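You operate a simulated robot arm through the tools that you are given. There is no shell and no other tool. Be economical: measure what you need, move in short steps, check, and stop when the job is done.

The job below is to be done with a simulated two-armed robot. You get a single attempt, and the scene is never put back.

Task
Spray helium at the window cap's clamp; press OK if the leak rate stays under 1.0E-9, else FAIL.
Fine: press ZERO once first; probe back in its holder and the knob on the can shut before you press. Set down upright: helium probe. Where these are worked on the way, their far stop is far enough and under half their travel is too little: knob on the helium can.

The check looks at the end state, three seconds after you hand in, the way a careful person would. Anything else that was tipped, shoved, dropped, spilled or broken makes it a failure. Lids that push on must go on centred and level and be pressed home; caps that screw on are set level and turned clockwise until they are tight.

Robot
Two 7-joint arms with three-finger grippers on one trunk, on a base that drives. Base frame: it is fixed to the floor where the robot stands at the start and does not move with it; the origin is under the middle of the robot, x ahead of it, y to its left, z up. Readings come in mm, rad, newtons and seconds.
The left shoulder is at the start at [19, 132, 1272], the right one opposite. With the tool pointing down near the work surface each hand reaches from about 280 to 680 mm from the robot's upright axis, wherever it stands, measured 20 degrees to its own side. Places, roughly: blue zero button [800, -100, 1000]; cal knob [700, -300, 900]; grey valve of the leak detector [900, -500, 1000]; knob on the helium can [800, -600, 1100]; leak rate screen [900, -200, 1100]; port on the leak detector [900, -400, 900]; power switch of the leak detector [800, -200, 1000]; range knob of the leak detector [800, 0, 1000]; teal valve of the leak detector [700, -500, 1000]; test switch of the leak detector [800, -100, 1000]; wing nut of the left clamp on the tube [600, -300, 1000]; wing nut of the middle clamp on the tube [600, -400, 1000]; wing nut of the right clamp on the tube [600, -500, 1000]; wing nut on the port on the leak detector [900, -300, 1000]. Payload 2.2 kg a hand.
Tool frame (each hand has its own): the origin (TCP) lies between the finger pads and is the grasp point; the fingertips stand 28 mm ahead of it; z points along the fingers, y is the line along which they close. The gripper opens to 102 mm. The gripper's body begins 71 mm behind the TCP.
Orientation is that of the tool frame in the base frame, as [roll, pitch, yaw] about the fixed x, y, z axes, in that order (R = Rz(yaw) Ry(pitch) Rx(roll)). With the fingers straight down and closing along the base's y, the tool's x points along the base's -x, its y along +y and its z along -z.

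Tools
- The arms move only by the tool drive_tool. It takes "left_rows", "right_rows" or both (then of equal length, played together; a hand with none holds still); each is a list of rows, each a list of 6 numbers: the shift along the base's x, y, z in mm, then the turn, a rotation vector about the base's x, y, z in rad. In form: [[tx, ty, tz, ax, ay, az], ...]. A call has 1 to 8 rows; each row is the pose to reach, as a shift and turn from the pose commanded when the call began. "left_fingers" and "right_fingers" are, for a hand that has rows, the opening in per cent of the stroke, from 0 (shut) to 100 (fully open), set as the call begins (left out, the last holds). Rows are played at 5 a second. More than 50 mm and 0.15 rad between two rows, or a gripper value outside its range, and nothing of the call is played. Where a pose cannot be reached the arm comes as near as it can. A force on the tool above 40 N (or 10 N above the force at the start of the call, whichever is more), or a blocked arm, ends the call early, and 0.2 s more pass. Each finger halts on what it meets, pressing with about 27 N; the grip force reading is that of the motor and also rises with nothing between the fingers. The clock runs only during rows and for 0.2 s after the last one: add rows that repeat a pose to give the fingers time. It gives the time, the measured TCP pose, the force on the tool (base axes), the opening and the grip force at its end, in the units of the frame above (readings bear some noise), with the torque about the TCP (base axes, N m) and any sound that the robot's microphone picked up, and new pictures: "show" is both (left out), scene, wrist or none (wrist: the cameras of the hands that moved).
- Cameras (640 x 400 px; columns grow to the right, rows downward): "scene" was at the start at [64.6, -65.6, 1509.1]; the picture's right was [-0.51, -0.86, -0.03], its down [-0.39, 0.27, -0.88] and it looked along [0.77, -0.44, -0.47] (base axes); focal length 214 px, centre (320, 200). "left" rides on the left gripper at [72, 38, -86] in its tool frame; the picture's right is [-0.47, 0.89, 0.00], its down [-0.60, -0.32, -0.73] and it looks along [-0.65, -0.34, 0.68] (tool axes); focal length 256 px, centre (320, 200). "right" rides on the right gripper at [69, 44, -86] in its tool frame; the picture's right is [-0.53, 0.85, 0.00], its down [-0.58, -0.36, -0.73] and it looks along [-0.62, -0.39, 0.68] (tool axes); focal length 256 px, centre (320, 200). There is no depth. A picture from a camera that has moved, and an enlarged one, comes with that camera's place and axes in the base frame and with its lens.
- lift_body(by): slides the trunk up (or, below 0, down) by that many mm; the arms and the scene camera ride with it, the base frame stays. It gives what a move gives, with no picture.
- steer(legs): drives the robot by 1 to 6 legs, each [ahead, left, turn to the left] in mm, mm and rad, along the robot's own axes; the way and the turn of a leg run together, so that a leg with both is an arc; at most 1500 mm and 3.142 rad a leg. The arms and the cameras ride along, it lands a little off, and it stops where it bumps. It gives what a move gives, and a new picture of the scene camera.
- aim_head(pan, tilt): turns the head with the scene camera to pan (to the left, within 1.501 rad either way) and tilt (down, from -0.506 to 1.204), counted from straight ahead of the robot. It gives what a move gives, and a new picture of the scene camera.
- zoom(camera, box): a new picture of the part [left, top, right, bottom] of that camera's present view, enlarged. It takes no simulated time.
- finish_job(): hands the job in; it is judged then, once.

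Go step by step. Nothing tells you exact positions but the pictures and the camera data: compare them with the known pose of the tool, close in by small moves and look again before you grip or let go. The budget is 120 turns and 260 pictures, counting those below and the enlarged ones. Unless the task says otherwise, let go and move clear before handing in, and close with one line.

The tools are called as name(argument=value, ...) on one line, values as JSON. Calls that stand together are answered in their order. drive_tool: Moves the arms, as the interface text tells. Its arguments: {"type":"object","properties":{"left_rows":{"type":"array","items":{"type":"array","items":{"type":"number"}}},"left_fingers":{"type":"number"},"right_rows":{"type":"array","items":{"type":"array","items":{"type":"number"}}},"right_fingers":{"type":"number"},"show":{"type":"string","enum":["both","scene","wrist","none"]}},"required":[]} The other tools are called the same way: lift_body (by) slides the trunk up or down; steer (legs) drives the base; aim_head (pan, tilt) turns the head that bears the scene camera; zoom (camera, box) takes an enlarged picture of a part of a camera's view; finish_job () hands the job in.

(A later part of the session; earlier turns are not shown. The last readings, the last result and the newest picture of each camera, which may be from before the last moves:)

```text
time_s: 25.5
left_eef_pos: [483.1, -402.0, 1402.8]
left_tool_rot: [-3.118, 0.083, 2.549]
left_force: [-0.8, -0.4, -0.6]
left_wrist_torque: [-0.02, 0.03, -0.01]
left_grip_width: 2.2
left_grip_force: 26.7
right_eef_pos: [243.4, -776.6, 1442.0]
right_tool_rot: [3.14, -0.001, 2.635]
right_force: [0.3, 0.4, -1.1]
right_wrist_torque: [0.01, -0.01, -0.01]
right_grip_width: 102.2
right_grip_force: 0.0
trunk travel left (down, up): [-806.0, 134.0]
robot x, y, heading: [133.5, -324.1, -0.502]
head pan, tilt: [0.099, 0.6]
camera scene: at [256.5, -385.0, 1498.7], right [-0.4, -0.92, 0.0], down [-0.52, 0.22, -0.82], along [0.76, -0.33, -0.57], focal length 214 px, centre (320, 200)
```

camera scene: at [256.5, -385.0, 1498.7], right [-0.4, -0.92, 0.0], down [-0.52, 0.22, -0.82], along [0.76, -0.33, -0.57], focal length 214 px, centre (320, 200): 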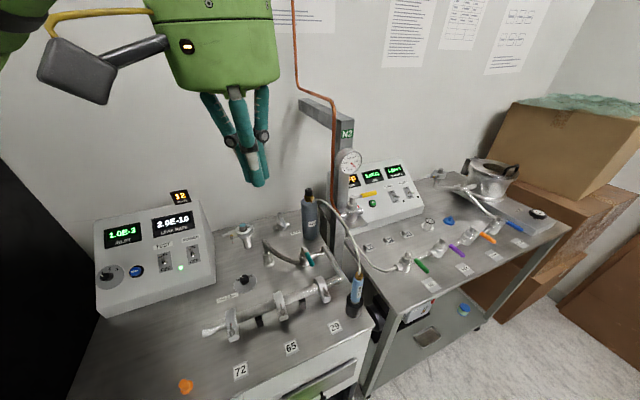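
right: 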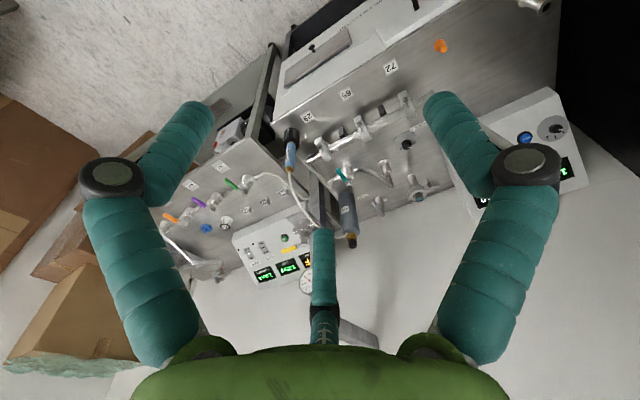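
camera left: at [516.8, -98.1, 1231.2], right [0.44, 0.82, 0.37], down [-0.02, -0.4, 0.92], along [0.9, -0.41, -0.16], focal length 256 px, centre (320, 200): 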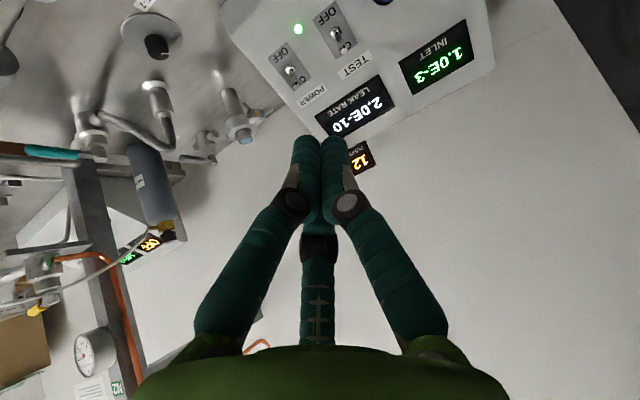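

ZERO triangulates to about [817, -64, 992], panel tilted ~48°. I'll bring the left hand around and yaw it forward.

drive_tool(left_rows=[[11, 43, -14, 0, 0, 0.083], [22, 86, -28, 0, 0, 0.166], [33, 129, -42, 0, 0, 0.249], [44, 172, -56, 0, 0, 0.332], [55, 215, -70, 0, 0, 0.415], [66, 258, -84, 0, 0, 0.5], [77, 300, -98, 0, 0, 0.59]], show="none")

drive_tool(left_rows=[[22, 5, -26, 0, -0.12, 0], [44, 10, -52, 0, -0.24, 0], [66, 15, -78, 0, -0.36, 0], [88, 20, -104, 0, -0.48, 0], [110, 25, -130, 0, -0.6, 0], [132, 30, -156, 0, -0.72, 0], [154, 34, -182, 0, -0.8, 0]], show="both")

```text
time_s: 27.1
left_eef_pos: [585.1, -157.9, 1286.9]
left_tool_rot: [-3.117, 0.081, 3.138]
left_force: [0.6, -0.7, -1.2]
left_wrist_torque: [0.0, 0.03, 0.03]
left_grip_width: 2.1
left_grip_force: 26.6
left hand out of reach, approached as far as the arm can: row 5, 6, 7
right_eef_pos: [244.9, -776.7, 1441.4]
right_tool_rot: [3.14, -0.003, 2.635]
right_force: [-0.3, 0.7, -1.0]
right_wrist_torque: [-0.02, 0.01, 0.0]
right_grip_width: 101.6
right_grip_force: 0.2
trunk travel left (down, up): [-806.0, 134.0]
robot x, y, heading: [130.7, -322.6, -0.51]
head pan, tilt: [0.099, 0.6]
```

```text
time_s: 28.7
left_eef_pos: [740.9, -127.4, 1102.5]
left_tool_rot: [-3.119, 0.883, 3.135]
left_force: [0.5, -0.2, -0.2]
left_wrist_torque: [-0.02, -0.02, 0.0]
left_grip_width: 2.0
left_grip_force: 27.1
right_eef_pos: [245.3, -776.8, 1441.7]
right_tool_rot: [3.141, 0.0, 2.636]
right_force: [-0.1, 0.1, -0.5]
right_wrist_torque: [0.0, 0.03, -0.01]
right_grip_width: 102.1
right_grip_force: 0.1
trunk travel left (down, up): [-806.0, 134.0]
robot x, y, heading: [130.1, -320.2, -0.507]
head pan, tilt: [0.099, 0.6]
camera scene: at [258.0, -385.1, 1498.6], right [-0.39, -0.92, 0.0], down [-0.52, 0.22, -0.82], along [0.76, -0.33, -0.57], focal length 214 px, centre (320, 200)
camera left: at [629.5, -87.2, 1102.1], right [0.32, 0.88, 0.35], down [-0.19, -0.3, 0.94], along [0.93, -0.36, 0.07], focal length 256 px, centre (320, 200)
```

scene: 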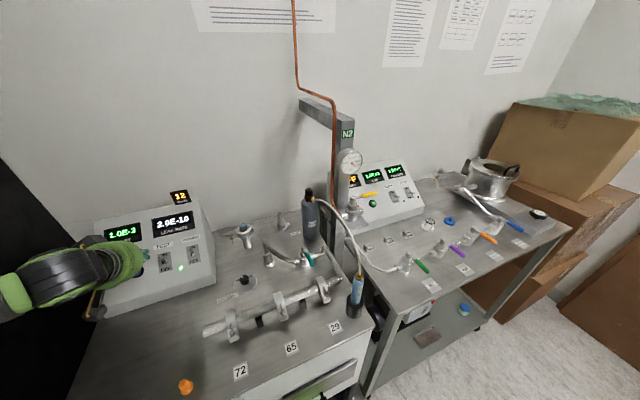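
left: 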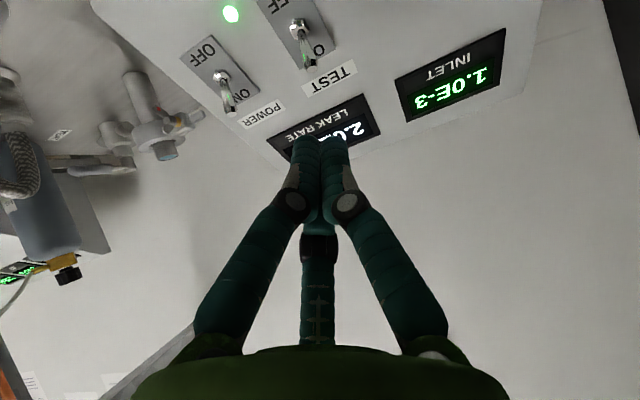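

Move in front of the ZERO button, standing off.

drive_tool(left_rows=[[-5, 32, -10, 0, 0, 0], [-8, 63, -25, 0, 0, 0], [2, 63, -45, 0, 0.03, 0], [12, 63, -60, 0, 0.06, 0], [12, 63, -60, 0, 0.06, 0]], show="both")

zoom(camera="scene", box=[70, 190, 230, 320])

```text
time_s: 29.9
left_eef_pos: [751.7, -63.5, 1045.6]
left_tool_rot: [-3.123, 0.821, 3.138]
left_force: [-0.2, -0.4, 0.6]
left_wrist_torque: [0.0, 0.01, 0.02]
left_grip_width: 2.2
left_grip_force: 26.7
right_eef_pos: [243.3, -777.0, 1442.8]
right_tool_rot: [3.14, 0.0, 2.636]
right_force: [0.2, -0.2, 0.7]
right_wrist_torque: [0.02, -0.02, 0.03]
right_grip_width: 102.1
right_grip_force: 0.1
trunk travel left (down, up): [-806.0, 134.0]
robot x, y, heading: [138.6, -321.6, -0.503]
head pan, tilt: [0.099, 0.6]
camera scene: at [255.8, -385.4, 1498.8], right [-0.39, -0.92, 0.0], down [-0.52, 0.22, -0.83], along [0.76, -0.33, -0.56], focal length 214 px, centre (320, 200)
camera left: at [640.0, -23.3, 1050.6], right [0.33, 0.88, 0.33], down [-0.13, -0.3, 0.94], along [0.93, -0.36, 0.01], focal length 256 px, centre (320, 200)
```

scene: 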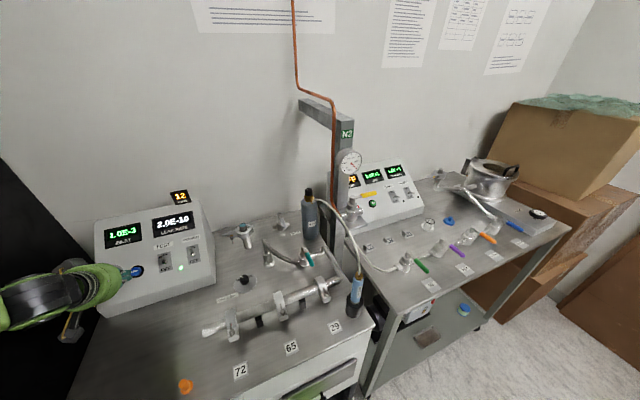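
left: 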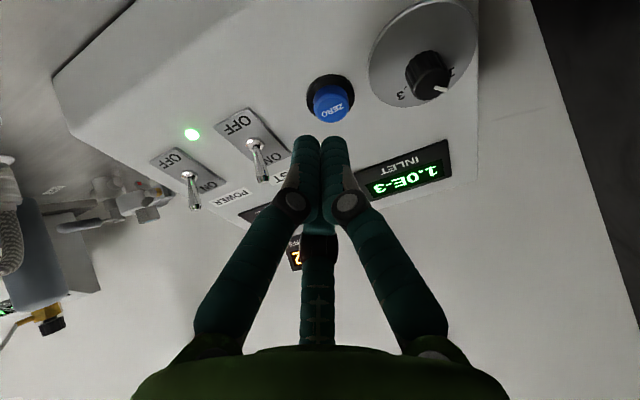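

```text
3.08 times, centred on (150, 255) of scene
camera zoom: at [255.8, -385.4, 1498.8], right [-0.39, -0.92, 0.0], down [-0.52, 0.22, -0.83], along [0.76, -0.33, -0.56], focal length 660 px, centre (843, 31)
```

zoom: 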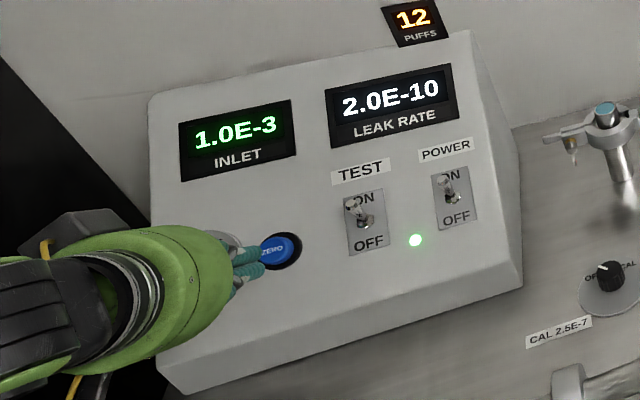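

The button lies ~56 mm ahead of the closed tips. Advance and press.

drive_tool(left_rows=[[16, 1, -12, 0, 0, 0], [30, 2, -23, 0, 0, 0], [38, 2.5, -29, 0, 0, 0], [42, 2.5, -32, 0, 0, 0], [45, 2.5, -34.5, 0, 0, 0], [47.5, 2.5, -37, 0, 0, 0], [50, 2.5, -39, 0, 0, 0]], show="wrist")

zoom(camera="scene", box=[70, 190, 230, 320])

```text
time_s: 31.5
left_eef_pos: [794.8, -62.2, 1009.7]
left_tool_rot: [-3.123, 0.825, 3.136]
left_force: [-17.8, 2.3, 8.5]
left_wrist_torque: [0.06, 0.35, 0.06]
left_grip_width: 6.0
left_grip_force: 31.3
right_eef_pos: [237.1, -777.4, 1443.6]
right_tool_rot: [3.138, 0.005, 2.636]
right_force: [-0.6, -0.7, 0.9]
right_wrist_torque: [0.0, 0.0, 0.01]
right_grip_width: 102.0
right_grip_force: 0.1
trunk travel left (down, up): [-806.0, 134.0]
robot x, y, heading: [136.7, -323.8, -0.508]
head pan, tilt: [0.099, 0.6]
heard: click
camera left: at [685.1, -21.8, 1014.9], right [0.33, 0.88, 0.33], down [-0.13, -0.3, 0.94], along [0.93, -0.36, 0.02], focal length 256 px, centre (320, 200)
```

left: 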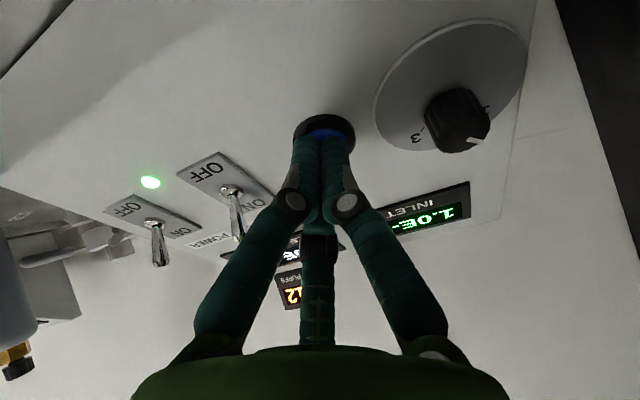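

```text
3.08 times, centred on (150, 255) of scene
camera zoom: at [248.5, -385.8, 1499.5], right [-0.39, -0.92, 0.0], down [-0.51, 0.22, -0.83], along [0.76, -0.33, -0.56], focal length 660 px, centre (843, 31)
```

zoom: 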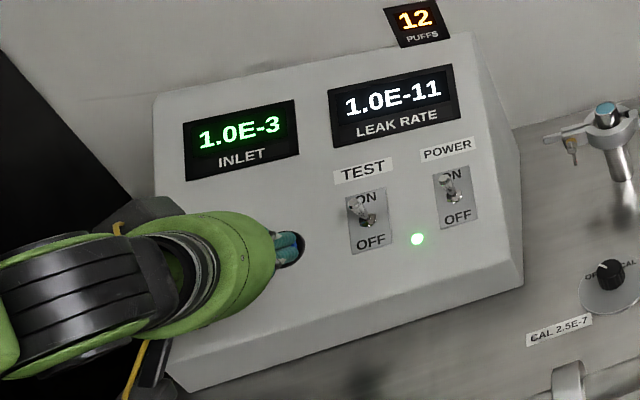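

ZERO clicked and rate dropped to 1.0E-11. Retract the left hand along the normal and up.

drive_tool(left_rows=[[-25, 0, 22, 0, 0, 0], [-45, 0, 45, 0, 0, 0], [-65, -20, 80, 0, 0, 0], [-85, -40, 120, 0, 0.1, 0], [-105, -60, 160, 0, 0.2, 0], [-130, -80, 195, 0, 0.3, 0], [-160, -100, 225, 0, 0.4, 0], [-190, -120, 255, 0, 0.5, 0]], show="none")

drive_tool(left_rows=[[-30, -20, 30, 0, 0.1, 0], [-60, -40, 60, 0, 0.2, 0], [-90, -60, 90, 0, 0.3, 0], [-120, -80, 110, 0, 0.3, 0]], left_fingers=60, show="none")

aim_head(pan=0.0, tilt=0.6)

zoom(camera="scene", box=[180, 150, 340, 310])

zoom(camera="scene", box=[260, 120, 400, 260])

```text
time_s: 33.3
left_eef_pos: [609.2, -180.2, 1259.3]
left_tool_rot: [-3.123, 0.322, 3.137]
left_force: [-0.9, -1.1, -0.1]
left_wrist_torque: [0.06, -0.03, 0.02]
left_grip_width: 2.2
left_grip_force: 31.6
right_eef_pos: [241.7, -779.4, 1442.6]
right_tool_rot: [3.14, 0.0, 2.635]
right_force: [-0.7, 0.0, -0.4]
right_wrist_torque: [0.01, -0.02, -0.01]
right_grip_width: 102.1
right_grip_force: 0.1
trunk travel left (down, up): [-806.0, 134.0]
robot x, y, heading: [133.3, -322.1, -0.506]
head pan, tilt: [0.099, 0.6]
```

```text
time_s: 34.3
left_eef_pos: [487.1, -260.8, 1371.4]
left_tool_rot: [-3.118, 0.02, 3.136]
left_force: [-0.3, -0.7, 0.5]
left_wrist_torque: [0.02, -0.01, 0.0]
left_grip_width: 61.2
left_grip_force: 0.0
right_eef_pos: [242.1, -777.8, 1441.8]
right_tool_rot: [3.14, 0.003, 2.637]
right_force: [-0.4, -0.5, 0.4]
right_wrist_torque: [0.0, -0.04, -0.03]
right_grip_width: 102.0
right_grip_force: 0.0
trunk travel left (down, up): [-806.0, 134.0]
robot x, y, heading: [133.0, -324.5, -0.507]
head pan, tilt: [0.099, 0.6]
```

```text
time_s: 34.9
left_eef_pos: [489.8, -260.2, 1371.7]
left_tool_rot: [-3.116, 0.022, 3.14]
left_force: [-0.8, 0.3, -0.6]
left_wrist_torque: [-0.01, -0.05, -0.06]
left_grip_width: 61.4
left_grip_force: 0.1
right_eef_pos: [242.0, -777.4, 1442.4]
right_tool_rot: [3.141, 0.0, 2.634]
right_force: [-0.3, -0.6, -0.1]
right_wrist_torque: [0.01, -0.03, 0.03]
right_grip_width: 102.2
right_grip_force: 0.1
trunk travel left (down, up): [-806.0, 134.0]
robot x, y, heading: [135.7, -321.0, -0.502]
head pan, tilt: [0.0, 0.6]
camera scene: at [251.9, -393.5, 1498.8], right [-0.48, -0.88, 0.0], down [-0.49, 0.27, -0.83], along [0.72, -0.4, -0.56], focal length 214 px, centre (320, 200)
```

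scene: 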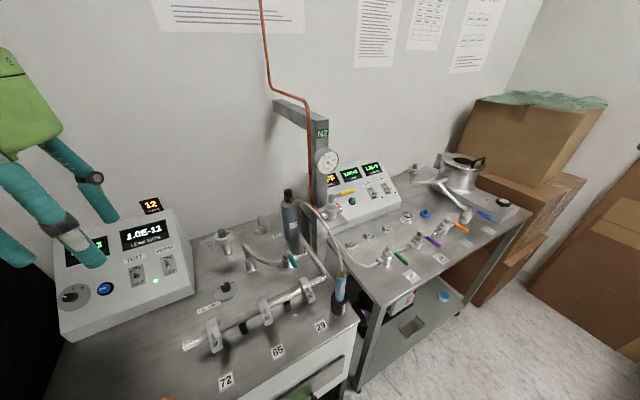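

```text
2.50 times, centred on (260, 230) of scene
camera zoom: at [251.9, -393.5, 1498.8], right [-0.48, -0.88, 0.0], down [-0.49, 0.27, -0.83], along [0.72, -0.4, -0.56], focal length 536 px, centre (470, 125)
```

zoom: 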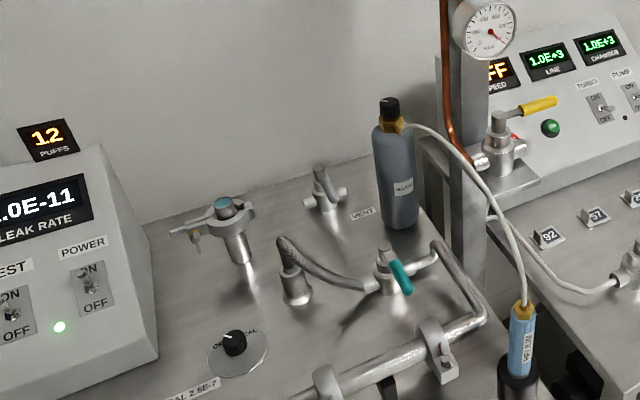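

```text
2.86 times, centred on (330, 190) of scene
camera zoom: at [251.9, -393.5, 1498.8], right [-0.48, -0.88, 0.0], down [-0.49, 0.27, -0.83], along [0.72, -0.4, -0.56], focal length 613 px, centre (291, 229)
```

zoom: 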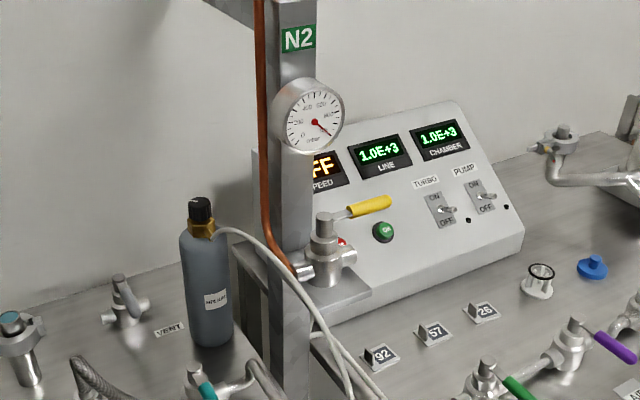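

Positions: knob ≈[838,-595,1115], window cap ≈[876,-362,1013], probe ≈[510,-597], mast ≈[712,-649]. I'll look down to see how much clearance the base has to the bench.

aim_head(pan=0.4, tilt=1.2)

```text
time_s: 35.9
left_eef_pos: [490.1, -259.5, 1369.7]
left_tool_rot: [-3.117, 0.021, 3.138]
left_force: [0.3, 1.2, 0.1]
left_wrist_torque: [0.01, -0.02, -0.03]
left_grip_width: 61.1
left_grip_force: 0.0
right_eef_pos: [244.8, -776.2, 1443.0]
right_tool_rot: [3.141, 0.0, 2.636]
right_force: [0.3, -0.1, 0.7]
right_wrist_torque: [-0.02, 0.0, -0.02]
right_grip_width: 102.0
right_grip_force: 0.1
trunk travel left (down, up): [-806.0, 134.0]
robot x, y, heading: [131.0, -321.9, -0.507]
head pan, tilt: [0.4, 1.201]
camera scene: at [231.2, -356.1, 1454.2], right [-0.11, -0.99, 0.0], down [-0.93, 0.1, -0.36], along [0.36, -0.04, -0.93], focal length 214 px, centre (320, 200)
```

scene: 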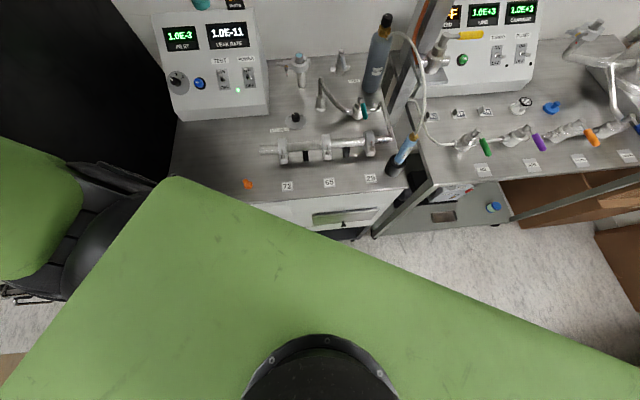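

The base is hidden under the shoulders, so I'll creep. Plan: left hand holds the probe at the window cap while the right hand works the knob. Turn back to face forward and shift to about (160, -400).

steer(legs=[[0, 0, 0.505], [0, -80, 0], [30, 0, 0]])

aim_head(pan=-0.45, tilt=0.65)

zoom(camera="scene", box=[180, 140, 400, 340])

```text
time_s: 38.8
left_eef_pos: [438.5, -179.0, 1372.7]
left_tool_rot: [-3.115, 0.028, -2.652]
left_force: [-1.2, 0.4, -0.2]
left_wrist_torque: [0.0, -0.1, -0.03]
left_grip_width: 61.3
left_grip_force: 0.0
right_eef_pos: [467.0, -750.5, 1445.6]
right_tool_rot: [-3.142, 0.008, 3.129]
right_force: [-1.1, 0.5, 0.7]
right_wrist_torque: [-0.02, -0.11, 0.03]
right_grip_width: 102.2
right_grip_force: 0.2
trunk travel left (down, up): [-806.0, 134.0]
robot x, y, heading: [165.2, -405.2, -0.013]
head pan, tilt: [0.4, 1.201]
camera scene: at [254.1, -386.2, 1454.8], right [0.38, -0.93, 0.0], down [-0.86, -0.35, -0.37], along [0.34, 0.14, -0.93], focal length 214 px, centre (320, 200)
```

scene: 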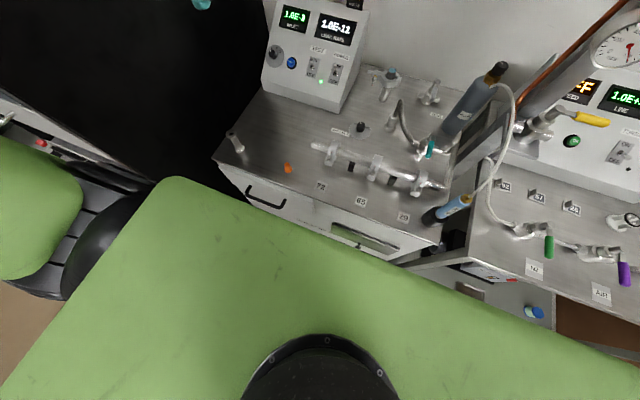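

```text
time_s: 40.0
left_eef_pos: [446.4, -181.3, 1371.3]
left_tool_rot: [-3.119, 0.022, -2.652]
left_force: [-1.0, 0.2, 0.4]
left_wrist_torque: [0.01, 0.0, -0.02]
left_grip_width: 61.1
left_grip_force: 0.1
right_eef_pos: [473.5, -752.1, 1441.9]
right_tool_rot: [3.139, 0.002, 3.13]
right_force: [0.2, -0.2, 0.3]
right_wrist_torque: [0.05, 0.0, 0.0]
right_grip_width: 102.2
right_grip_force: 0.1
trunk travel left (down, up): [-806.0, 134.0]
robot x, y, heading: [160.8, -404.2, -0.01]
head pan, tilt: [-0.45, 0.649]
camera scene: at [288.2, -447.2, 1494.5], right [-0.44, -0.9, 0.0], down [-0.54, 0.27, -0.8], along [0.71, -0.35, -0.6], focal length 214 px, centre (320, 200)
```

scene: 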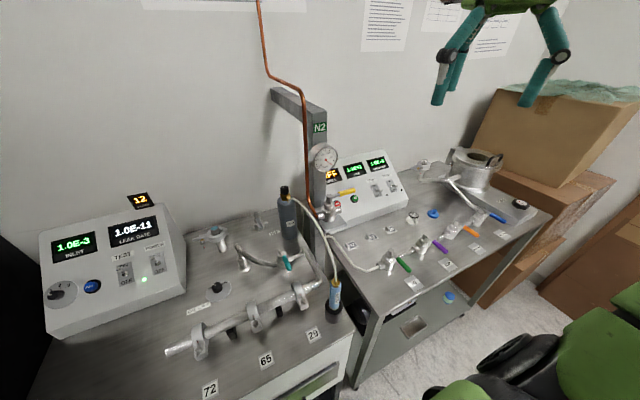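

```text
2.00 times, centred on (290, 240) of scene
camera zoom: at [288.2, -447.2, 1494.5], right [-0.44, -0.9, 0.0], down [-0.54, 0.27, -0.8], along [0.71, -0.35, -0.6], focal length 429 px, centre (380, 120)
```

zoom: 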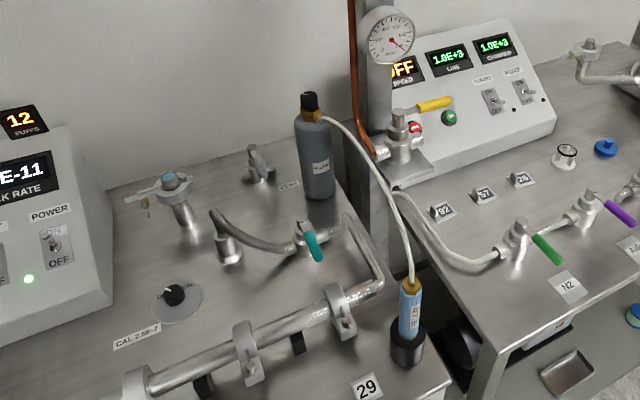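

The robot stands too close for a tilted grasp of the probe (≈[502,-587], blue z 974–1065). I'll back up 110 mm and bring the left hand to a standoff, tilted 50°.

steer(legs=[[-110, 0, 0]])

drive_tool(left_rows=[[10, -37, -13, 0, 0, -0.14], [21, -74, -26, 0, 0, -0.28], [31, -111, -39, 0, 0, -0.42], [42, -148, -52, 0, 0, -0.56], [53, -185, -65, 0, 0, -0.7], [64, -222, -78, 0, 0, -0.84], [74, -259, -91, 0, 0, -0.98]], show="scene")

```text
time_s: 41.2
left_eef_pos: [346.7, -177.6, 1371.1]
left_tool_rot: [-3.119, 0.017, -2.653]
left_force: [0.8, 0.2, 0.3]
left_wrist_torque: [-0.02, 0.03, 0.02]
left_grip_width: 61.3
left_grip_force: 0.0
right_eef_pos: [375.5, -751.2, 1440.1]
right_tool_rot: [3.141, -0.003, 3.13]
right_force: [0.6, -0.3, -0.6]
right_wrist_torque: [-0.04, 0.04, -0.02]
right_grip_width: 102.0
right_grip_force: 0.1
trunk travel left (down, up): [-806.0, 134.0]
robot x, y, heading: [58.8, -405.8, -0.011]
head pan, tilt: [-0.45, 0.649]
camera scene: at [189.1, -445.6, 1493.9], right [-0.44, -0.9, 0.0], down [-0.55, 0.27, -0.79], along [0.71, -0.35, -0.61], focal length 214 px, centre (320, 200)
```

scene: 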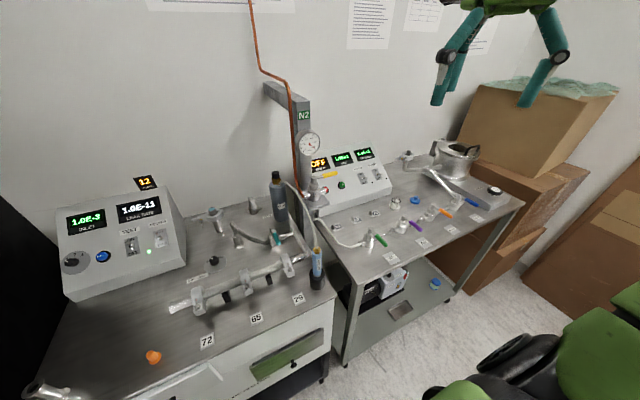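

```text
time_s: 42.8
left_eef_pos: [413.8, -299.5, 1349.9]
left_tool_rot: [-3.117, 0.023, 2.651]
left_force: [-1.2, -0.5, 0.2]
left_wrist_torque: [-0.02, -0.01, -0.03]
left_grip_width: 61.2
left_grip_force: 0.0
left hand out of reach, approached as far as the arm can: row 4, 5, 6, 7
right_eef_pos: [367.8, -749.3, 1443.5]
right_tool_rot: [3.141, 0.003, 3.131]
right_force: [-1.0, 0.2, 0.4]
right_wrist_torque: [0.0, -0.04, 0.03]
right_grip_width: 102.1
right_grip_force: 0.0
trunk travel left (down, up): [-806.0, 134.0]
robot x, y, heading: [55.2, -404.5, -0.007]
head pan, tilt: [-0.45, 0.649]
camera scene: at [182.2, -444.7, 1494.6], right [-0.44, -0.9, 0.0], down [-0.54, 0.27, -0.8], along [0.71, -0.35, -0.6], focal length 214 px, centre (320, 200)
```

scene: 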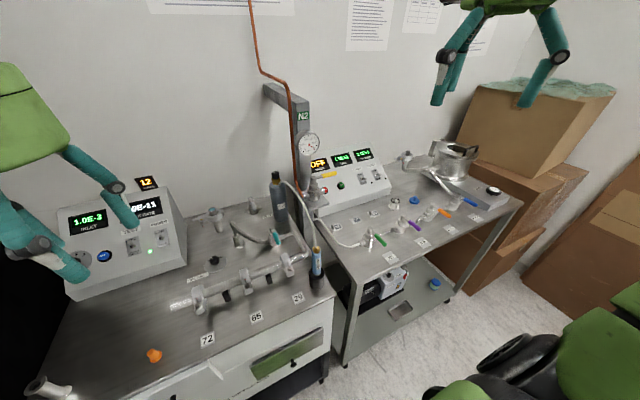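

Crossing reach is poor; I'll strafe the robot right so the probe lies in front of the left arm, then descend while tilting.

steer(legs=[[0, -160, 0]])

drive_tool(left_rows=[[4, -14, -36, -0.055, -0.1, 0], [8, -28, -72, -0.11, -0.2, 0], [12, -42, -108, -0.165, -0.3, 0], [16, -56, -144, -0.22, -0.4, 0], [20, -70, -180, -0.275, -0.5, 0], [24, -82, -215, -0.33, -0.6, 0], [26, -93, -250, -0.385, -0.7, 0]], show="both")

```text
time_s: 44.2
left_eef_pos: [412.9, -459.0, 1349.8]
left_tool_rot: [-3.114, 0.024, 2.653]
left_force: [-0.2, 1.2, -0.5]
left_wrist_torque: [-0.06, -0.02, 0.0]
left_grip_width: 61.3
left_grip_force: 0.1
right_eef_pos: [367.5, -907.1, 1443.4]
right_tool_rot: [-3.137, -0.002, 3.131]
right_force: [0.0, 0.6, -0.6]
right_wrist_torque: [-0.05, -0.01, -0.01]
right_grip_width: 102.0
right_grip_force: 0.0
trunk travel left (down, up): [-806.0, 134.0]
robot x, y, heading: [55.0, -566.1, -0.004]
head pan, tilt: [-0.45, 0.649]
camera scene: at [181.4, -603.1, 1494.6], right [-0.44, -0.9, 0.0], down [-0.54, 0.27, -0.8], along [0.71, -0.36, -0.6], focal length 214 px, centre (320, 200)
```

scene: 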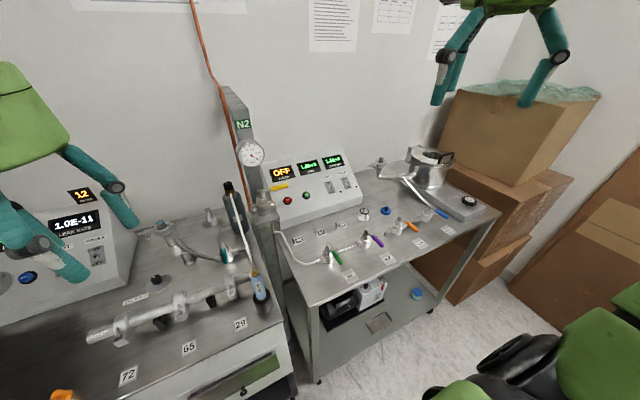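

```text
time_s: 45.8
left_eef_pos: [469.8, -545.2, 1106.3]
left_tool_rot: [-3.096, 0.82, 2.664]
left_force: [0.2, 0.6, 0.0]
left_wrist_torque: [-0.02, 0.04, -0.01]
left_grip_width: 61.1
left_grip_force: 0.1
left hand out of reach, approached as far as the arm can: row 6, 7
right_eef_pos: [368.6, -911.0, 1443.7]
right_tool_rot: [-3.141, -0.001, 3.128]
right_force: [-0.4, 0.3, 0.6]
right_wrist_torque: [-0.02, -0.02, -0.02]
right_grip_width: 102.0
right_grip_force: 0.2
trunk travel left (down, up): [-806.0, 134.0]
robot x, y, heading: [59.2, -565.8, -0.009]
head pan, tilt: [-0.45, 0.649]
camera scene: at [182.7, -607.3, 1494.4], right [-0.45, -0.9, 0.0], down [-0.54, 0.27, -0.8], along [0.71, -0.35, -0.6], focal length 214 px, centre (320, 200)
camera left: at [390.0, -457.7, 1111.7], right [0.71, 0.63, 0.31], down [-0.25, -0.19, 0.95], along [0.65, -0.76, 0.02], focal length 256 px, centre (320, 200)
```

scene: 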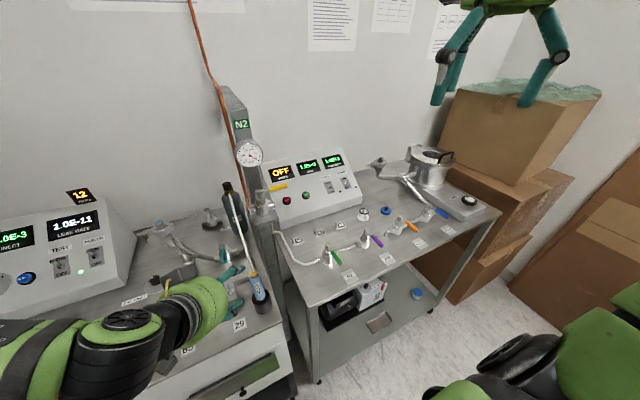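
left: 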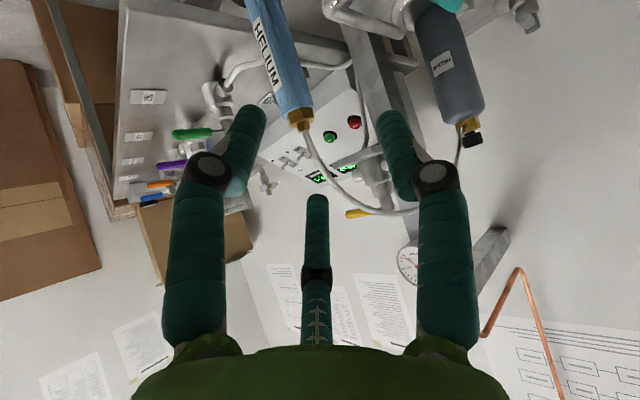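

Probe confirmed at ≈[504,-586]. Shift sideways so the fingers straddle it, then go down-forward halfway and look.

drive_tool(left_rows=[[-5, -10, 0, 0, 0, 0], [-10, -19, 0, 0, 0, 0], [2, -25, -17, 0, 0, 0], [12, -30, -33, 0, 0, 0], [12, -30, -33, 0, 0, 0]], left_fingers=52, show="wrist")

zoom(camera="scene", box=[190, 220, 310, 340])

```text
time_s: 47.0
left_eef_pos: [486.4, -540.5, 1091.7]
left_tool_rot: [-3.099, 0.821, 2.659]
left_force: [0.1, -0.7, 1.4]
left_wrist_torque: [-0.01, -0.01, 0.02]
left_grip_width: 53.0
left_grip_force: 0.0
left hand out of reach, approached as far as the arm can: row 1, 2, 3, 4, 5
right_eef_pos: [367.7, -912.2, 1442.3]
right_tool_rot: [3.142, 0.001, 3.13]
right_force: [0.5, -0.8, 0.5]
right_wrist_torque: [0.0, 0.0, 0.01]
right_grip_width: 102.1
right_grip_force: 0.1
trunk travel left (down, up): [-806.0, 134.0]
robot x, y, heading: [56.6, -565.2, -0.011]
head pan, tilt: [-0.45, 0.649]
camera left: at [407.2, -453.0, 1096.8], right [0.71, 0.63, 0.32], down [-0.25, -0.19, 0.95], along [0.65, -0.76, 0.02], focal length 256 px, centre (320, 200)
```

left: 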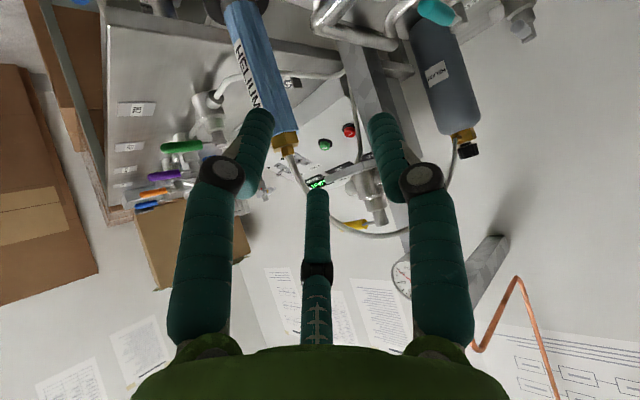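

```text
3.33 times, centred on (250, 280) of scene
camera zoom: at [181.7, -607.8, 1494.5], right [-0.45, -0.9, 0.0], down [-0.54, 0.27, -0.8], along [0.71, -0.35, -0.6], focal length 715 px, centre (553, -67)
```

zoom: 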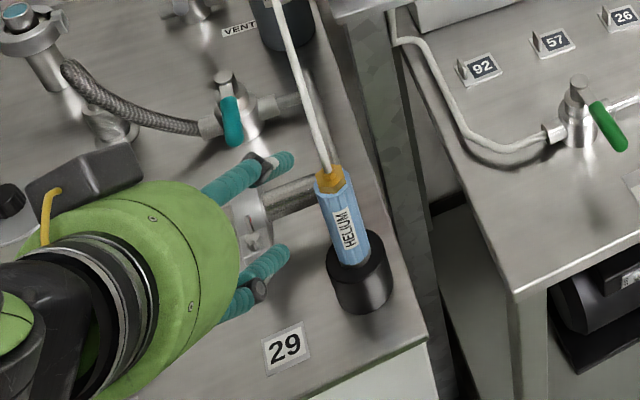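

The left arm is at its limit to the right; I'll back the base 60 and strafe right 80, which also keeps fingers off the probe.

steer(legs=[[-60, 0, 0], [0, -80, 0]])

```text
time_s: 48.7
left_eef_pos: [426.7, -615.5, 1090.7]
left_tool_rot: [-3.092, 0.822, 2.668]
left_force: [-0.2, 1.6, 0.4]
left_wrist_torque: [-0.04, -0.01, -0.05]
left_grip_width: 53.0
left_grip_force: 0.0
right_eef_pos: [308.2, -984.5, 1443.3]
right_tool_rot: [-3.134, -0.002, 3.13]
right_force: [-0.4, 0.6, -0.4]
right_wrist_torque: [-0.08, 0.04, 0.0]
right_grip_width: 102.3
right_grip_force: 0.0
trunk travel left (down, up): [-806.0, 134.0]
robot x, y, heading: [-7.1, -649.1, -0.008]
head pan, tilt: [-0.45, 0.649]
camera scene: at [122.4, -680.1, 1494.4], right [-0.44, -0.9, 0.01], down [-0.54, 0.26, -0.8], along [0.71, -0.36, -0.6], focal length 214 px, centre (320, 200)
```

scene: 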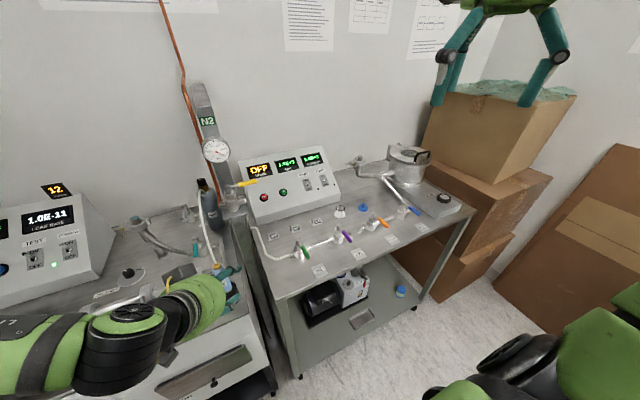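

Move to a pre-grasp 60 mm behind the probe with heading near straight ahead.

drive_tool(left_rows=[[6, 14, -3, 0, 0, 0.1], [12, 27, -6, 0, 0, 0.2], [18, 40, -10, 0, 0, 0.3], [18, 40, -16, 0, 0, 0.3], [18, 40, -25, 0, 0, 0.3]], show="wrist")

zoom(camera="scene", box=[150, 220, 270, 340])

```text
time_s: 49.9
left_eef_pos: [443.4, -566.1, 1073.0]
left_tool_rot: [-3.099, 0.821, 2.962]
left_force: [-0.6, -0.1, 0.1]
left_wrist_torque: [-0.01, 0.02, -0.02]
left_grip_width: 52.9
left_grip_force: 0.1
left hand out of reach, approached as far as the arm can: row 2, 3, 4, 5
right_eef_pos: [307.7, -989.3, 1444.0]
right_tool_rot: [-3.139, 0.001, 3.131]
right_force: [0.3, 1.0, 0.0]
right_wrist_torque: [0.01, -0.01, 0.01]
right_grip_width: 102.1
right_grip_force: 0.0
trunk travel left (down, up): [-806.0, 134.0]
robot x, y, heading: [-7.4, -644.4, -0.01]
head pan, tilt: [-0.45, 0.649]
camera left: at [342.5, -506.0, 1078.4], right [0.5, 0.81, 0.31], down [-0.18, -0.26, 0.95], along [0.85, -0.53, 0.02], focal length 256 px, centre (320, 200)
```

left: 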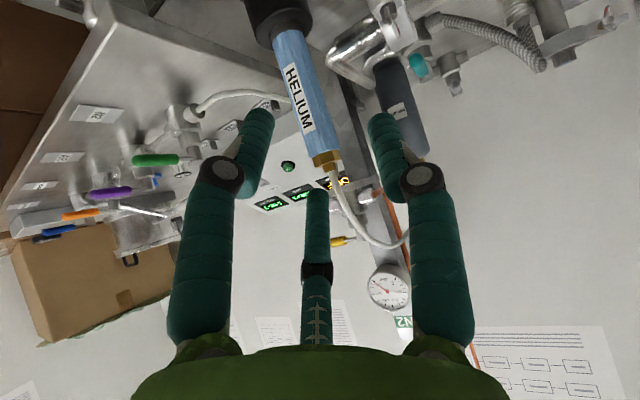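

```text
3.33 times, centred on (210, 280) of scene
camera zoom: at [120.8, -685.9, 1494.5], right [-0.44, -0.9, 0.0], down [-0.54, 0.27, -0.8], along [0.71, -0.35, -0.6], focal length 715 px, centre (687, -67)
```

zoom: 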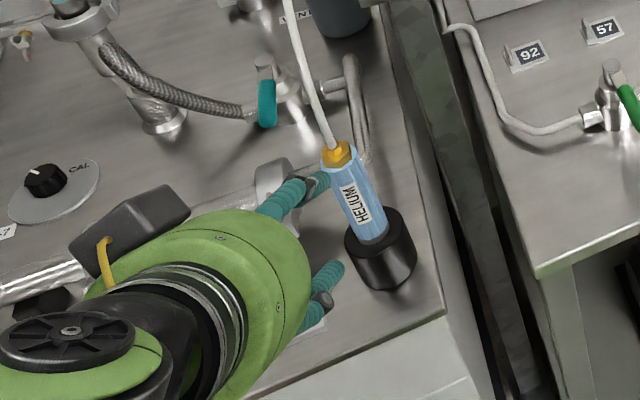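

Good alignment; probe is ~14 mm toward -y. Correct sideways, then advance.

drive_tool(left_rows=[[4, -12, 0, 0, 0, 0], [14, -17, -5, 0, 0, 0], [30, -20, -15, 0, 0, 0], [45, -22, -25, 0, 0, 0], [60, -25, -35, 0, 0, 0], [60, -25, -35, 0, 0, 0]], show="wrist")

zoom(camera="scene", box=[150, 220, 270, 340])

```text
time_s: 51.3
left_eef_pos: [500.9, -559.4, 1062.1]
left_tool_rot: [-3.101, 0.819, 2.961]
left_force: [0.0, -0.1, 0.3]
left_wrist_torque: [0.01, 0.0, 0.02]
left_grip_width: 53.0
left_grip_force: 0.2
left hand out of reach, approached as far as the arm can: row 1, 2, 3, 4, 5, 6
right_eef_pos: [306.2, -990.9, 1442.5]
right_tool_rot: [-3.14, 0.002, 3.132]
right_force: [0.4, -0.8, -1.0]
right_wrist_torque: [-0.01, 0.0, 0.02]
right_grip_width: 101.6
right_grip_force: 0.1
trunk travel left (down, up): [-806.0, 134.0]
robot x, y, heading: [-5.3, -644.6, -0.011]
head pan, tilt: [-0.45, 0.649]
camera left: at [398.9, -498.9, 1066.8], right [0.5, 0.81, 0.32], down [-0.18, -0.26, 0.95], along [0.85, -0.53, 0.02], focal length 256 px, centre (320, 200)
```

left: 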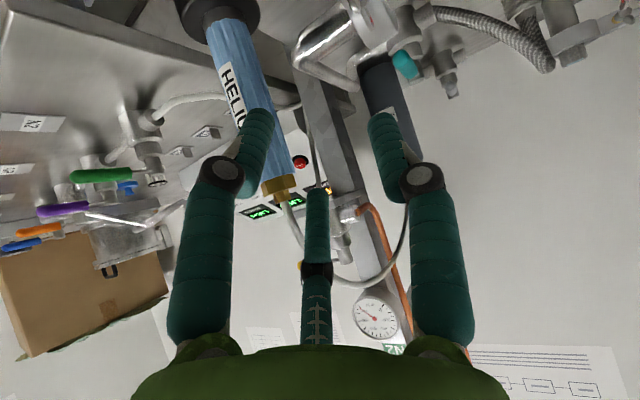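

```text
3.33 times, centred on (210, 280) of scene
camera zoom: at [120.2, -687.4, 1494.5], right [-0.44, -0.9, 0.0], down [-0.54, 0.27, -0.8], along [0.71, -0.35, -0.6], focal length 715 px, centre (687, -67)
```

zoom: 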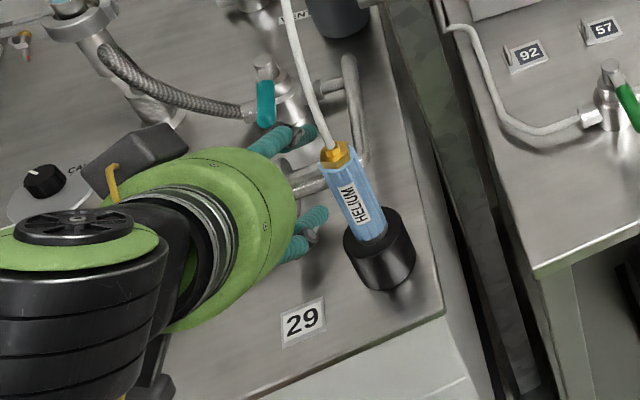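

The wrist limit stops the -y move at this heading. I'll back off and yaw the hand left so it approaches from the right-rear.

drive_tool(left_rows=[[-35, 4, 5, 0, 0, 0], [-70, 4, 10, 0, 0, 0], [-75, -10, 10, 0, 0, 0.14], [-78, -25, 5, 0, 0, 0.28], [-80, -40, 0, 0, 0, 0.42], [-80, -50, -5, 0, 0, 0.5], [-80, -50, -5, 0, 0, 0.5]], show="wrist")

```text
time_s: 52.9
left_eef_pos: [433.7, -504.2, 1103.4]
left_tool_rot: [-3.098, 0.821, -2.821]
left_force: [0.8, 0.8, -0.4]
left_wrist_torque: [-0.02, -0.03, -0.06]
left_grip_width: 53.0
left_grip_force: 0.0
left hand out of reach, approached as far as the arm can: row 3, 4, 5, 6, 7
right_eef_pos: [306.1, -991.5, 1442.8]
right_tool_rot: [-3.14, -0.001, 3.132]
right_force: [-0.3, 0.3, 0.3]
right_wrist_torque: [0.0, -0.03, -0.02]
right_grip_width: 101.9
right_grip_force: 0.0
trunk travel left (down, up): [-806.0, 134.0]
robot x, y, heading: [-6.0, -644.8, -0.012]
head pan, tilt: [-0.45, 0.649]
camera left: at [315.8, -500.6, 1109.4], right [0.05, 0.95, 0.31], down [-0.03, -0.31, 0.95], along [1.0, -0.06, 0.02], focal length 256 px, centre (320, 200)
```

left: 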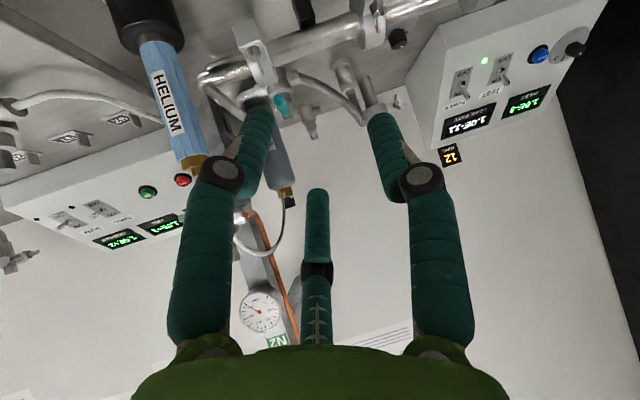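

Wrist must stay left of the robot's middle; I'll strafe right another 90 mm and undo the yaw.

steer(legs=[[0, -95, 0]])

drive_tool(left_rows=[[-2, 6, -5, 0, 0, -0.14], [-2, 12, -10, 0, 0, -0.28], [0, 17, -20, 0, 0, -0.42], [5, 22, -30, 0, 0, -0.5], [10, 20, -35, 0, 0, -0.5], [10, 20, -35, 0, 0, -0.5]], show="wrist")

```text
time_s: 54.0
left_eef_pos: [433.2, -595.0, 1103.5]
left_tool_rot: [-3.095, 0.82, -2.814]
left_force: [-0.2, 0.4, -0.1]
left_wrist_torque: [-0.02, 0.03, -0.03]
left_grip_width: 53.1
left_grip_force: 0.1
right_eef_pos: [306.6, -1078.6, 1444.2]
right_tool_rot: [-3.134, -0.001, 3.134]
right_force: [-0.5, 0.7, -0.1]
right_wrist_torque: [-0.04, -0.02, -0.01]
right_grip_width: 102.2
right_grip_force: 0.0
trunk travel left (down, up): [-806.0, 134.0]
robot x, y, heading: [-10.7, -739.3, -0.007]
head pan, tilt: [-0.45, 0.649]
camera scene: at [119.5, -776.4, 1494.6], right [-0.44, -0.9, 0.0], down [-0.54, 0.26, -0.8], along [0.71, -0.36, -0.6], focal length 214 px, centre (320, 200)
```

scene: 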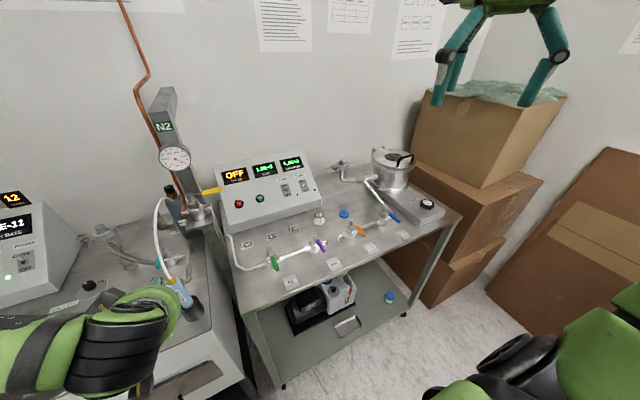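

```text
time_s: 55.4
left_eef_pos: [446.2, -582.0, 1067.6]
left_tool_rot: [-3.102, 0.819, 2.963]
left_force: [-0.1, -0.4, 0.7]
left_wrist_torque: [0.03, -0.03, 0.02]
left_grip_width: 53.0
left_grip_force: 0.1
left hand out of reach, approached as far as the arm can: row 1, 2, 3, 4
right_eef_pos: [306.0, -1086.1, 1442.5]
right_tool_rot: [-3.14, 0.0, 3.134]
right_force: [0.3, 0.2, -0.1]
right_wrist_torque: [0.04, 0.02, 0.0]
right_grip_width: 102.0
right_grip_force: 0.1
trunk travel left (down, up): [-806.0, 134.0]
robot x, y, heading: [-3.2, -740.5, -0.008]
head pan, tilt: [-0.45, 0.649]
camera left: at [344.0, -520.0, 1073.6], right [0.5, 0.81, 0.32], down [-0.18, -0.26, 0.95], along [0.85, -0.53, 0.02], focal length 256 px, centre (320, 200)
```

left: 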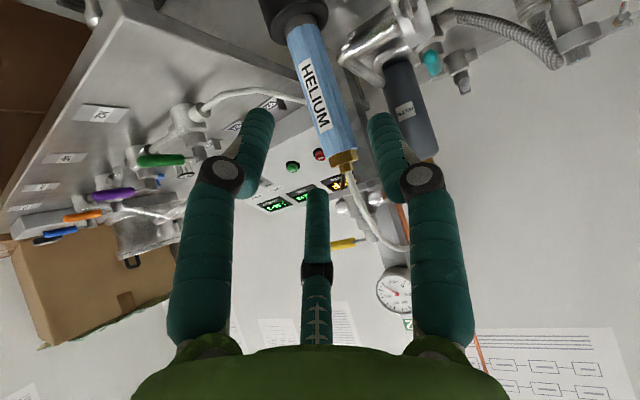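

Aligned and reachable. Advance to the grasp point.

drive_tool(left_rows=[[15, -3, -8, 0, 0, 0], [30, -6, -16, 0, 0, 0], [45, -9, -23, 0, 0, 0], [57, -11, -30, 0, 0, 0], [57, -11, -30, 0, 0, 0]], show="wrist")

zoom(camera="scene", box=[120, 240, 240, 350])

```text
time_s: 56.6
left_eef_pos: [502.6, -590.6, 1038.1]
left_tool_rot: [-3.098, 0.822, 2.963]
left_force: [1.2, -0.3, -0.3]
left_wrist_torque: [0.01, -0.01, -0.01]
left_grip_width: 53.3
left_grip_force: 0.0
right_eef_pos: [305.3, -1085.4, 1442.6]
right_tool_rot: [-3.141, 0.001, 3.132]
right_force: [0.7, -0.3, 0.3]
right_wrist_torque: [0.03, 0.01, -0.01]
right_grip_width: 102.0
right_grip_force: 0.0
trunk travel left (down, up): [-806.0, 134.0]
robot x, y, heading: [-9.7, -739.5, -0.015]
head pan, tilt: [-0.45, 0.649]
camera left: at [399.8, -530.4, 1043.7], right [0.5, 0.81, 0.32], down [-0.18, -0.26, 0.95], along [0.85, -0.53, 0.02], focal length 256 px, centre (320, 200)
```

left: 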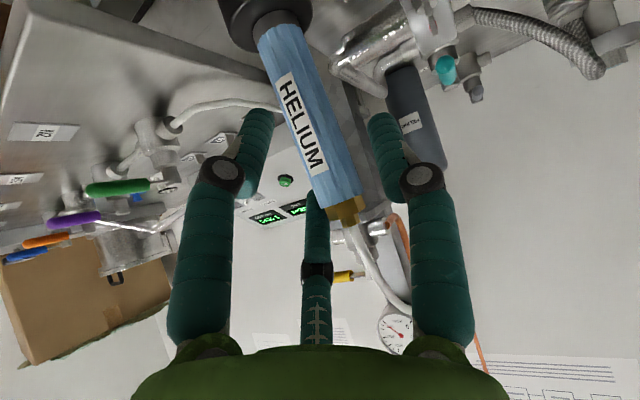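

```text
3.64 times, centred on (180, 295) of scene
camera zoom: at [119.1, -782.0, 1494.5], right [-0.44, -0.9, 0.0], down [-0.54, 0.27, -0.8], along [0.71, -0.35, -0.6], focal length 780 px, centre (829, -146)
```

zoom: 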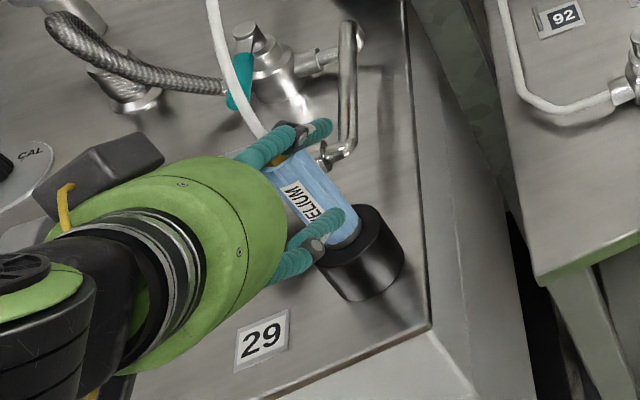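

Probe is centred within ~3 mm. Close the fingers.

drive_tool(left_rows=[[0, -2, 0, 0, 0, 0], [0, -2, 0, 0, 0, 0], [0, -2, 0, 0, 0, 0], [0, -2, 0, 0, 0, 0]], left_fingers=0, show="wrist")

```text
time_s: 57.6
left_eef_pos: [501.6, -590.1, 1039.8]
left_tool_rot: [-3.099, 0.821, 2.966]
left_force: [0.9, 7.5, 1.0]
left_wrist_torque: [0.98, -0.11, 0.11]
left_grip_width: 32.9
left_grip_force: 26.9
right_eef_pos: [305.9, -1083.9, 1442.2]
right_tool_rot: [-3.139, -0.001, 3.132]
right_force: [0.5, 0.5, -0.1]
right_wrist_torque: [0.0, 0.0, -0.03]
right_grip_width: 102.1
right_grip_force: 0.0
trunk travel left (down, up): [-806.0, 134.0]
robot x, y, heading: [-9.0, -738.5, -0.013]
head pan, tilt: [-0.45, 0.649]
camera left: at [399.2, -530.6, 1044.2], right [0.49, 0.81, 0.32], down [-0.18, -0.26, 0.95], along [0.85, -0.53, 0.02], focal length 256 px, centre (320, 200)
```

left: 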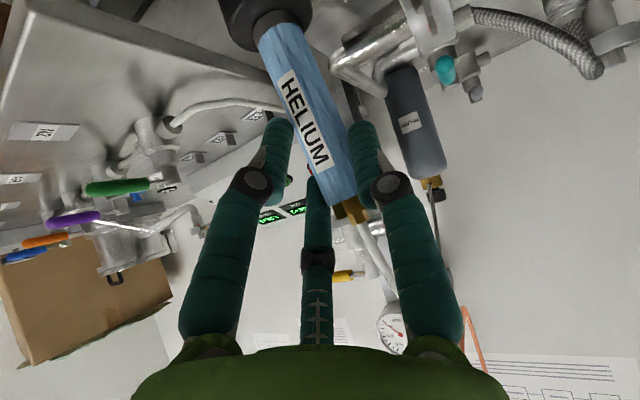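

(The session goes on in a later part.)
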